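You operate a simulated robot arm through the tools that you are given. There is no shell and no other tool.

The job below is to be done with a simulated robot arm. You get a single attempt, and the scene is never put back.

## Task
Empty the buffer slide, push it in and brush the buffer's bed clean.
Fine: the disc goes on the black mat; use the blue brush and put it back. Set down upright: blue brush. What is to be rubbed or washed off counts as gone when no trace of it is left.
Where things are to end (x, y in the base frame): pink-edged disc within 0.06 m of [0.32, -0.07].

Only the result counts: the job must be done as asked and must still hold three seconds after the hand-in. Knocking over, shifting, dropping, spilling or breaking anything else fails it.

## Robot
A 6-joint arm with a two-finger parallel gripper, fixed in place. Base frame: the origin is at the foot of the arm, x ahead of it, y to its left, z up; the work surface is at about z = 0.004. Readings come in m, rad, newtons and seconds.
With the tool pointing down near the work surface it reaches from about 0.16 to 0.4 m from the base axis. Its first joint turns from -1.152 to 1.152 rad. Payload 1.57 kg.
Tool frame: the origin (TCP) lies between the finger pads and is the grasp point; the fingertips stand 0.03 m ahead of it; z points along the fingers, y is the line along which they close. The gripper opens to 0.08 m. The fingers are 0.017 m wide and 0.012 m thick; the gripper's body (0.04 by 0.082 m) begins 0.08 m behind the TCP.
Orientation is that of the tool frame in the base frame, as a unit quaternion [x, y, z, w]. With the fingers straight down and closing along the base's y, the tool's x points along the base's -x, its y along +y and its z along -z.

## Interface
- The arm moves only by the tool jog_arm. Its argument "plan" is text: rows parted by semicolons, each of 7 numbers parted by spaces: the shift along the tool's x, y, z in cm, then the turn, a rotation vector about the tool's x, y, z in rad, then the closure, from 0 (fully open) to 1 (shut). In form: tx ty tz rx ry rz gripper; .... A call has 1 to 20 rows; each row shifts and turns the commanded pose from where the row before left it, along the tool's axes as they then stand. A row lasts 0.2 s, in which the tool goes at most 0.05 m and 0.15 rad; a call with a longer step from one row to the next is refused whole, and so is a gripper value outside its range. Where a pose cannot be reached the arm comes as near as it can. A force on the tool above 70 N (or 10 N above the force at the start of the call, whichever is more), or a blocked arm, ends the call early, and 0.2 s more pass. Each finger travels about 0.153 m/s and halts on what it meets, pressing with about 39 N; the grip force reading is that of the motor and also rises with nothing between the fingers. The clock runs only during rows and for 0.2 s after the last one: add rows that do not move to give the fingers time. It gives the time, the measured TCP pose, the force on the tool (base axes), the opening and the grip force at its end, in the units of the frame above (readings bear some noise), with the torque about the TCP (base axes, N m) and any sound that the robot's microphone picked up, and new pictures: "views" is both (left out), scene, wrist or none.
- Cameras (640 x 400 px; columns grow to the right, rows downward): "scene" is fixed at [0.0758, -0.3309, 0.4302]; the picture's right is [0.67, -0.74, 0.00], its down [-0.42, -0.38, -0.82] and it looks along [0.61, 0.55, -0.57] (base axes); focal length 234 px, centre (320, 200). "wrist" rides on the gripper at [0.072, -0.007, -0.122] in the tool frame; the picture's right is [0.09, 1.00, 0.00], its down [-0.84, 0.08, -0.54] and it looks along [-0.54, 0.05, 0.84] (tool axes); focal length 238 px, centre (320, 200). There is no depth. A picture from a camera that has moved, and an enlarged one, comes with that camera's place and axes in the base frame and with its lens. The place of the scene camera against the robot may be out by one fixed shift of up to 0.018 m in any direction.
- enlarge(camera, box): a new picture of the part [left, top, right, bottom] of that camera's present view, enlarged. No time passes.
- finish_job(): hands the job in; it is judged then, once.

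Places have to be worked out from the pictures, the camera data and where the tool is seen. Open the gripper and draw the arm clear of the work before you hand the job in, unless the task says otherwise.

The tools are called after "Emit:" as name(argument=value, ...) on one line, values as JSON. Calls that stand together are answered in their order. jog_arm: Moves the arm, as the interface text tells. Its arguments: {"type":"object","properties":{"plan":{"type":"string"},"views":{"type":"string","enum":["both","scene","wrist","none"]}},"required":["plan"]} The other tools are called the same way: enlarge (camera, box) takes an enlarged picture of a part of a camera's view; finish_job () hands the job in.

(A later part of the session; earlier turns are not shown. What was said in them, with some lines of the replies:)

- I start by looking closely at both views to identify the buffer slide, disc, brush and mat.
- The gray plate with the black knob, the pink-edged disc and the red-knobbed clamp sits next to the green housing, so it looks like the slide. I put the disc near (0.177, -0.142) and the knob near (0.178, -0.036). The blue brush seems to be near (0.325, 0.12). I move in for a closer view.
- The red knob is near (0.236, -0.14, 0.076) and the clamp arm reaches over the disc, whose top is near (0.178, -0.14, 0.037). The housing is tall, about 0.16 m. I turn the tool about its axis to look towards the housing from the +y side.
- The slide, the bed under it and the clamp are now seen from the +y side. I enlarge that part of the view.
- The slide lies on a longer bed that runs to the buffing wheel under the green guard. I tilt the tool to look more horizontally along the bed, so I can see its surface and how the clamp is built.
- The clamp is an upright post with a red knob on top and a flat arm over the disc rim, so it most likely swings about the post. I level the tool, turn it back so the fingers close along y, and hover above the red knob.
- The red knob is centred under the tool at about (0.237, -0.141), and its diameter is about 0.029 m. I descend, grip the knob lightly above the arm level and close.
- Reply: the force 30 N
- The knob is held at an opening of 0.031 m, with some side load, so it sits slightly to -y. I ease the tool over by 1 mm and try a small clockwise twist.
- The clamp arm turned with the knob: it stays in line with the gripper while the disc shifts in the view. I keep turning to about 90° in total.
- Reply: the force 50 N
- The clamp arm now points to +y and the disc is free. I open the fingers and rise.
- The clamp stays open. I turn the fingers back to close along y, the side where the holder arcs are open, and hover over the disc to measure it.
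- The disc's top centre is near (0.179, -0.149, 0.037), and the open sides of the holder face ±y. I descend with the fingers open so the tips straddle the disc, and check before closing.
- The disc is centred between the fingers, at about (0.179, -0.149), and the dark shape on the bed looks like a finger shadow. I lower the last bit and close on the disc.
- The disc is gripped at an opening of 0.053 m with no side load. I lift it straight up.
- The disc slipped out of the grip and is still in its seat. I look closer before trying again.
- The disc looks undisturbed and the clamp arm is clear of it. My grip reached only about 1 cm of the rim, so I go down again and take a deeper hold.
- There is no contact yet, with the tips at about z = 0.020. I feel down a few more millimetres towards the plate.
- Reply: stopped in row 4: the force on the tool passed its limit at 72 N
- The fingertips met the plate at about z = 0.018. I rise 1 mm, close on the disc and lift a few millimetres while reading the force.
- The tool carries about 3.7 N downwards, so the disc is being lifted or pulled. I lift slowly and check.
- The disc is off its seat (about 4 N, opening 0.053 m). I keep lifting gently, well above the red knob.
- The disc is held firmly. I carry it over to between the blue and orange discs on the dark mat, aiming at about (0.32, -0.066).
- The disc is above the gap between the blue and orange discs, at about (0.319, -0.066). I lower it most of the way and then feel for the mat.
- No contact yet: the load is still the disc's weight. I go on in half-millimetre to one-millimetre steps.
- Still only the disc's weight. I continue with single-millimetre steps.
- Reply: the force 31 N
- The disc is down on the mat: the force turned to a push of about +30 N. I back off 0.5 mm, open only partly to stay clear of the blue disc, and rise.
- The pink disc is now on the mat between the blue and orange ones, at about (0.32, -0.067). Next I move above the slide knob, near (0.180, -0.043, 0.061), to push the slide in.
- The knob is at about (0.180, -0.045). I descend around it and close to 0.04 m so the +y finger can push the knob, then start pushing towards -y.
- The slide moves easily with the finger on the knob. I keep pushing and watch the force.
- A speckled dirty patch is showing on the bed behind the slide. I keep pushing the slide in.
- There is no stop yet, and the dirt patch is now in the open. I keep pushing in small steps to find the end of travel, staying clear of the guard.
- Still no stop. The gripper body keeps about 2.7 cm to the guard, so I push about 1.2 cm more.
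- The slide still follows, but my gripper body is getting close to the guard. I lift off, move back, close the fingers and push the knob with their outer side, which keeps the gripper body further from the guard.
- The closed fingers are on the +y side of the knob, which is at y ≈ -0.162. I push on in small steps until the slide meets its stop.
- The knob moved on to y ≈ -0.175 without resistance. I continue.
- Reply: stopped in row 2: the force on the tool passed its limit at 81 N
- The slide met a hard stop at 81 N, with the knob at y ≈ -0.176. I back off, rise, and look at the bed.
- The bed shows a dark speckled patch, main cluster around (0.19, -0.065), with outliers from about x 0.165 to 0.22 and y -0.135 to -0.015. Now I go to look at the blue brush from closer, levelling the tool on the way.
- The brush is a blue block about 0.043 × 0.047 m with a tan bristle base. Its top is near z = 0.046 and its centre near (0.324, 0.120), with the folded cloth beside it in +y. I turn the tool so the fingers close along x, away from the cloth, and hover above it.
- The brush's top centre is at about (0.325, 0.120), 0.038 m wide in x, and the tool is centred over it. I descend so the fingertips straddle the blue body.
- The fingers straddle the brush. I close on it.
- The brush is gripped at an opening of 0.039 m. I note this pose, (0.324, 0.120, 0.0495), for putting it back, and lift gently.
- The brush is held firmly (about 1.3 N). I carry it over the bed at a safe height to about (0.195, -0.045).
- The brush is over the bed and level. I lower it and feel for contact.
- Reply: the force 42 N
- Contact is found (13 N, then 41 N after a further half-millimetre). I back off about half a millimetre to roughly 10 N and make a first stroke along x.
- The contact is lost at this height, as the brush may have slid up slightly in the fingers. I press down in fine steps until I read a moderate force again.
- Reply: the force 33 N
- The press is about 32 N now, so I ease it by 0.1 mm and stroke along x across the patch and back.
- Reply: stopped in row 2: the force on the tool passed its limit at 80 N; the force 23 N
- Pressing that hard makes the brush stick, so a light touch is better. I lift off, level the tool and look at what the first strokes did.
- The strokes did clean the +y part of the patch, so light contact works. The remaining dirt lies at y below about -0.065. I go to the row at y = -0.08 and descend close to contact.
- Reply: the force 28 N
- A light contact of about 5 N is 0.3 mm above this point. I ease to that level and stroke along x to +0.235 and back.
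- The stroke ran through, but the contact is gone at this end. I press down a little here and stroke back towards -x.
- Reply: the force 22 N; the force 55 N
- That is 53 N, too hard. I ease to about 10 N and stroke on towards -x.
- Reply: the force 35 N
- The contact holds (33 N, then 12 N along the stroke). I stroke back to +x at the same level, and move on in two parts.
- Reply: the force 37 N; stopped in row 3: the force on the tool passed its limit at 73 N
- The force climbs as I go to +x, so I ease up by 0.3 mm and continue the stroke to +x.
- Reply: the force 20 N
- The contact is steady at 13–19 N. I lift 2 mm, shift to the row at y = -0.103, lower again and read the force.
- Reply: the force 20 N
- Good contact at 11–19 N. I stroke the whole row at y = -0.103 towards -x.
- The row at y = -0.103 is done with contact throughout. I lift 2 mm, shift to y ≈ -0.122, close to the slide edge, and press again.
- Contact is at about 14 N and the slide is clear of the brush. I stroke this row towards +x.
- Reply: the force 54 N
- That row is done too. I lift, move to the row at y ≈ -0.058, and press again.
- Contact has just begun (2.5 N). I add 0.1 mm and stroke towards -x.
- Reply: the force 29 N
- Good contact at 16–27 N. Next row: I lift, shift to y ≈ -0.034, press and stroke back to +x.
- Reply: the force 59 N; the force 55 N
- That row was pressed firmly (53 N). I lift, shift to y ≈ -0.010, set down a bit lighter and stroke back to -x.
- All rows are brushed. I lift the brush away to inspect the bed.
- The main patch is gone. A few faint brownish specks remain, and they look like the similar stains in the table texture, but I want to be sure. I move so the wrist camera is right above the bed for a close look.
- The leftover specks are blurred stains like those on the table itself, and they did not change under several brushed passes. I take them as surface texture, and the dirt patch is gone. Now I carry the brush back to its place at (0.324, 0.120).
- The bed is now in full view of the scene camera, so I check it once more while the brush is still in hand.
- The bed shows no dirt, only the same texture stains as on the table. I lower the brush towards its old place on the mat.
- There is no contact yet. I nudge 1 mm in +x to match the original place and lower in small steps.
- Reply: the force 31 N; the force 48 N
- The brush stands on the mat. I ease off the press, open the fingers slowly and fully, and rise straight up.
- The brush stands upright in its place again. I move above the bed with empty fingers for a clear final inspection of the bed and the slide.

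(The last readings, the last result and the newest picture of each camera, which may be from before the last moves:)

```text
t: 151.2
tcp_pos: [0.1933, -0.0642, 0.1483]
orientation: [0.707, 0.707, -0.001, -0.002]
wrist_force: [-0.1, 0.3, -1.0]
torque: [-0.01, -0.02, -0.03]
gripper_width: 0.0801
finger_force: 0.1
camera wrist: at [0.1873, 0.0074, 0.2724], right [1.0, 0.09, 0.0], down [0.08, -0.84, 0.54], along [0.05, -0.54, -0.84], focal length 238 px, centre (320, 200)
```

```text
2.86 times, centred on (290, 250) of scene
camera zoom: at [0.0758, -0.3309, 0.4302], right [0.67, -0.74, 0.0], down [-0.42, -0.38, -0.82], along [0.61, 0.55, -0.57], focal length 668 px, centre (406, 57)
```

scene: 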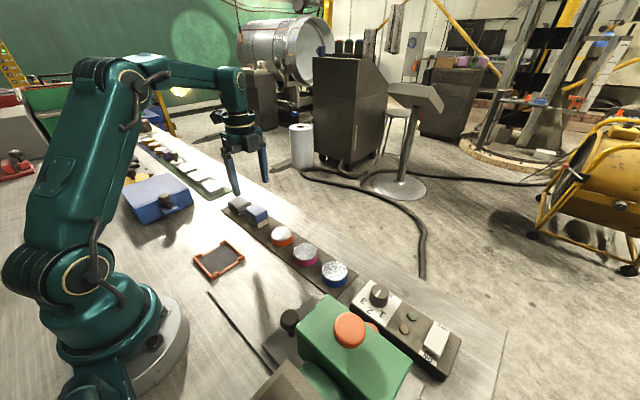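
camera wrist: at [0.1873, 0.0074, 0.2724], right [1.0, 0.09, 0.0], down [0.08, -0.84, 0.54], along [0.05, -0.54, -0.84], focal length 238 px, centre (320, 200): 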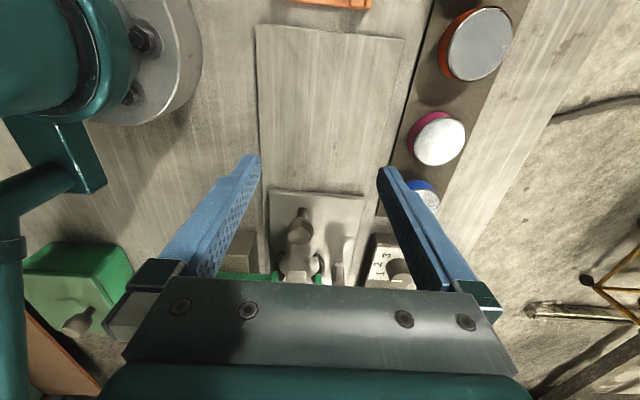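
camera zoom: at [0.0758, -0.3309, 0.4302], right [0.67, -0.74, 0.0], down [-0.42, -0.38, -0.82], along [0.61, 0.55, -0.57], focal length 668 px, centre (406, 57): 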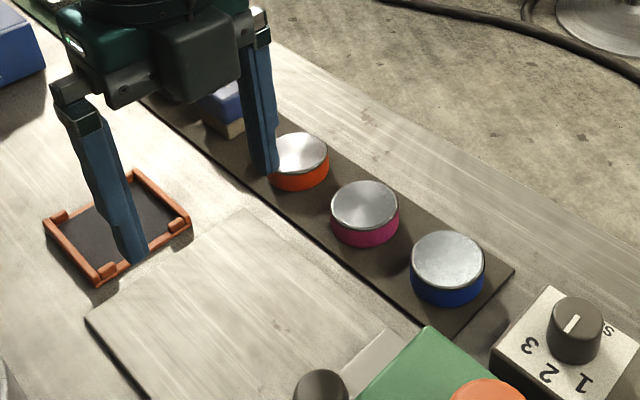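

Everything looks right: the bed has only the stains that also appear on the table, the slide is in at its stop, the pink disc is on the mat and the brush is in its place. I raise the arm clear with the gripper open and take a last look.

Emit:
jog_arm(plan="0 0 -2 0 0 0 0; 0 0 -3 0 0 0 0; 1 1 -3 0 0 0 0; 1 1 -3 0 0 0 0; 0 0 -2 0 0 0 0; 0 0 0 0 0 0 0; 0 0 0 0 0 0 0", views="both")

Emit:
enlarge(camera="scene", box=[200, 180, 400, 370])

Emit:
enlarge(camera="wrist", box=[220, 0, 480, 180])

```text
t: 152.8
tcp_pos: [0.2148, -0.0454, 0.2802]
orientation: [0.707, 0.707, -0.001, -0.001]
wrist_force: [0.7, 0.8, 0.1]
torque: [0.04, 0.0, 0.03]
gripper_width: 0.0802
finger_force: 0.0
camera wrist: at [0.2091, 0.0274, 0.4018], right [1.0, 0.09, 0.0], down [0.08, -0.84, 0.54], along [0.05, -0.54, -0.84], focal length 238 px, centre (320, 200)
```

scene: 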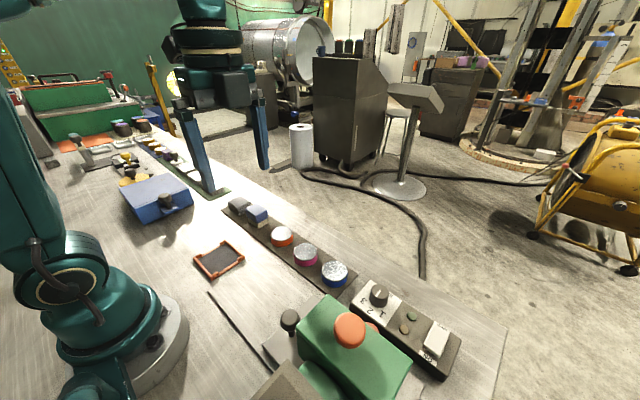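
wrist: 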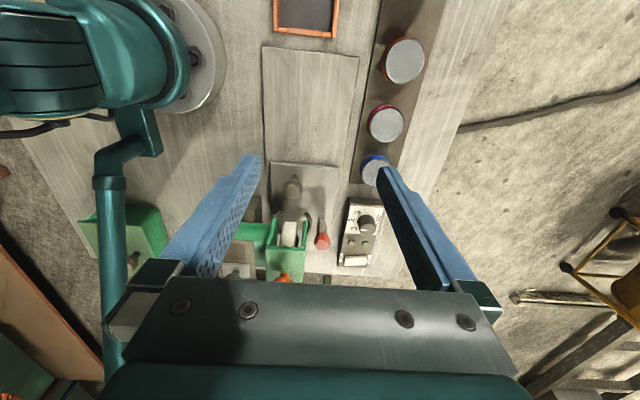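

```text
2.11 times, centred on (300, 275) of scene
camera zoom: at [0.0758, -0.3309, 0.4302], right [0.67, -0.74, 0.0], down [-0.42, -0.38, -0.82], along [0.61, 0.55, -0.57], focal length 492 px, centre (362, 42)
```

zoom: 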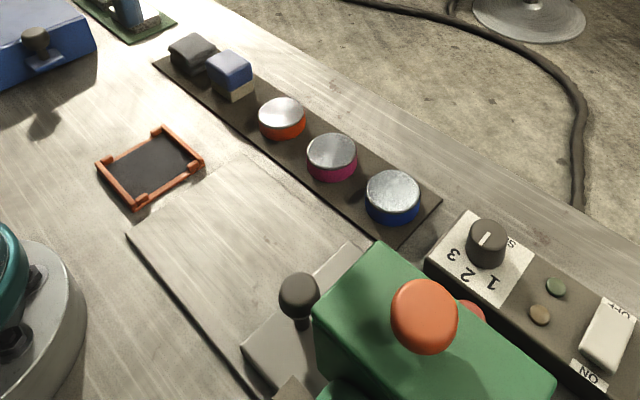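

```text
2.22 times, centred on (350, 90) of wrist
camera zoom: at [0.2091, 0.0274, 0.4018], right [1.0, 0.09, 0.0], down [0.08, -0.84, 0.54], along [0.05, -0.54, -0.84], focal length 530 px, centre (253, 444)
```

zoom: 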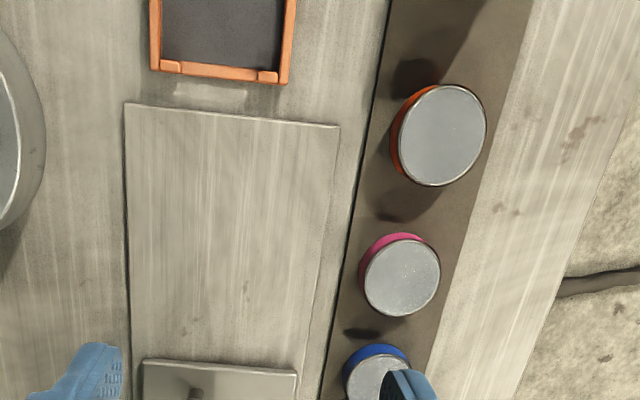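

The same brown stains appear on the bare table edge, so they are texture and the bed is clean. The slide is in at its stop, the pink-edged disc is on the mat near (0.32, -0.067), the blue brush stands upright in its place, and the arm is clear with the gripper open. I hand the job in.

Emit:
finish_job()

```text
The job is handed in.
```

I handed the job in with every part of it done as far as the pictures and readings show; the hand-in gave no verdict.

- **Disc:** the pink-edged disc is on the black mat at about (0.32, -0.067), between the blue-edged and orange-edged discs. On my first try the disc slipped out of the fingers and stayed in its seat; the second, deeper grip held.
- **Slide:** it is pushed in until it met a hard stop at about 81 N. I had to swing the red-knobbed clamp aside to free the disc, and I left the clamp open.
- **Bed:** the dark patch that had been under the slide is brushed away. A few faint brown specks remain on the bed. They did not change under repeated brushing, and the same specks appear on the bare table, so I took them as part of the surface.
- **Brush:** the blue brush is back in its original place at about (0.324, 0.120), standing upright.

The arm is raised clear of the work with the gripper open. In the last pictures nothing else looked moved or knocked over.
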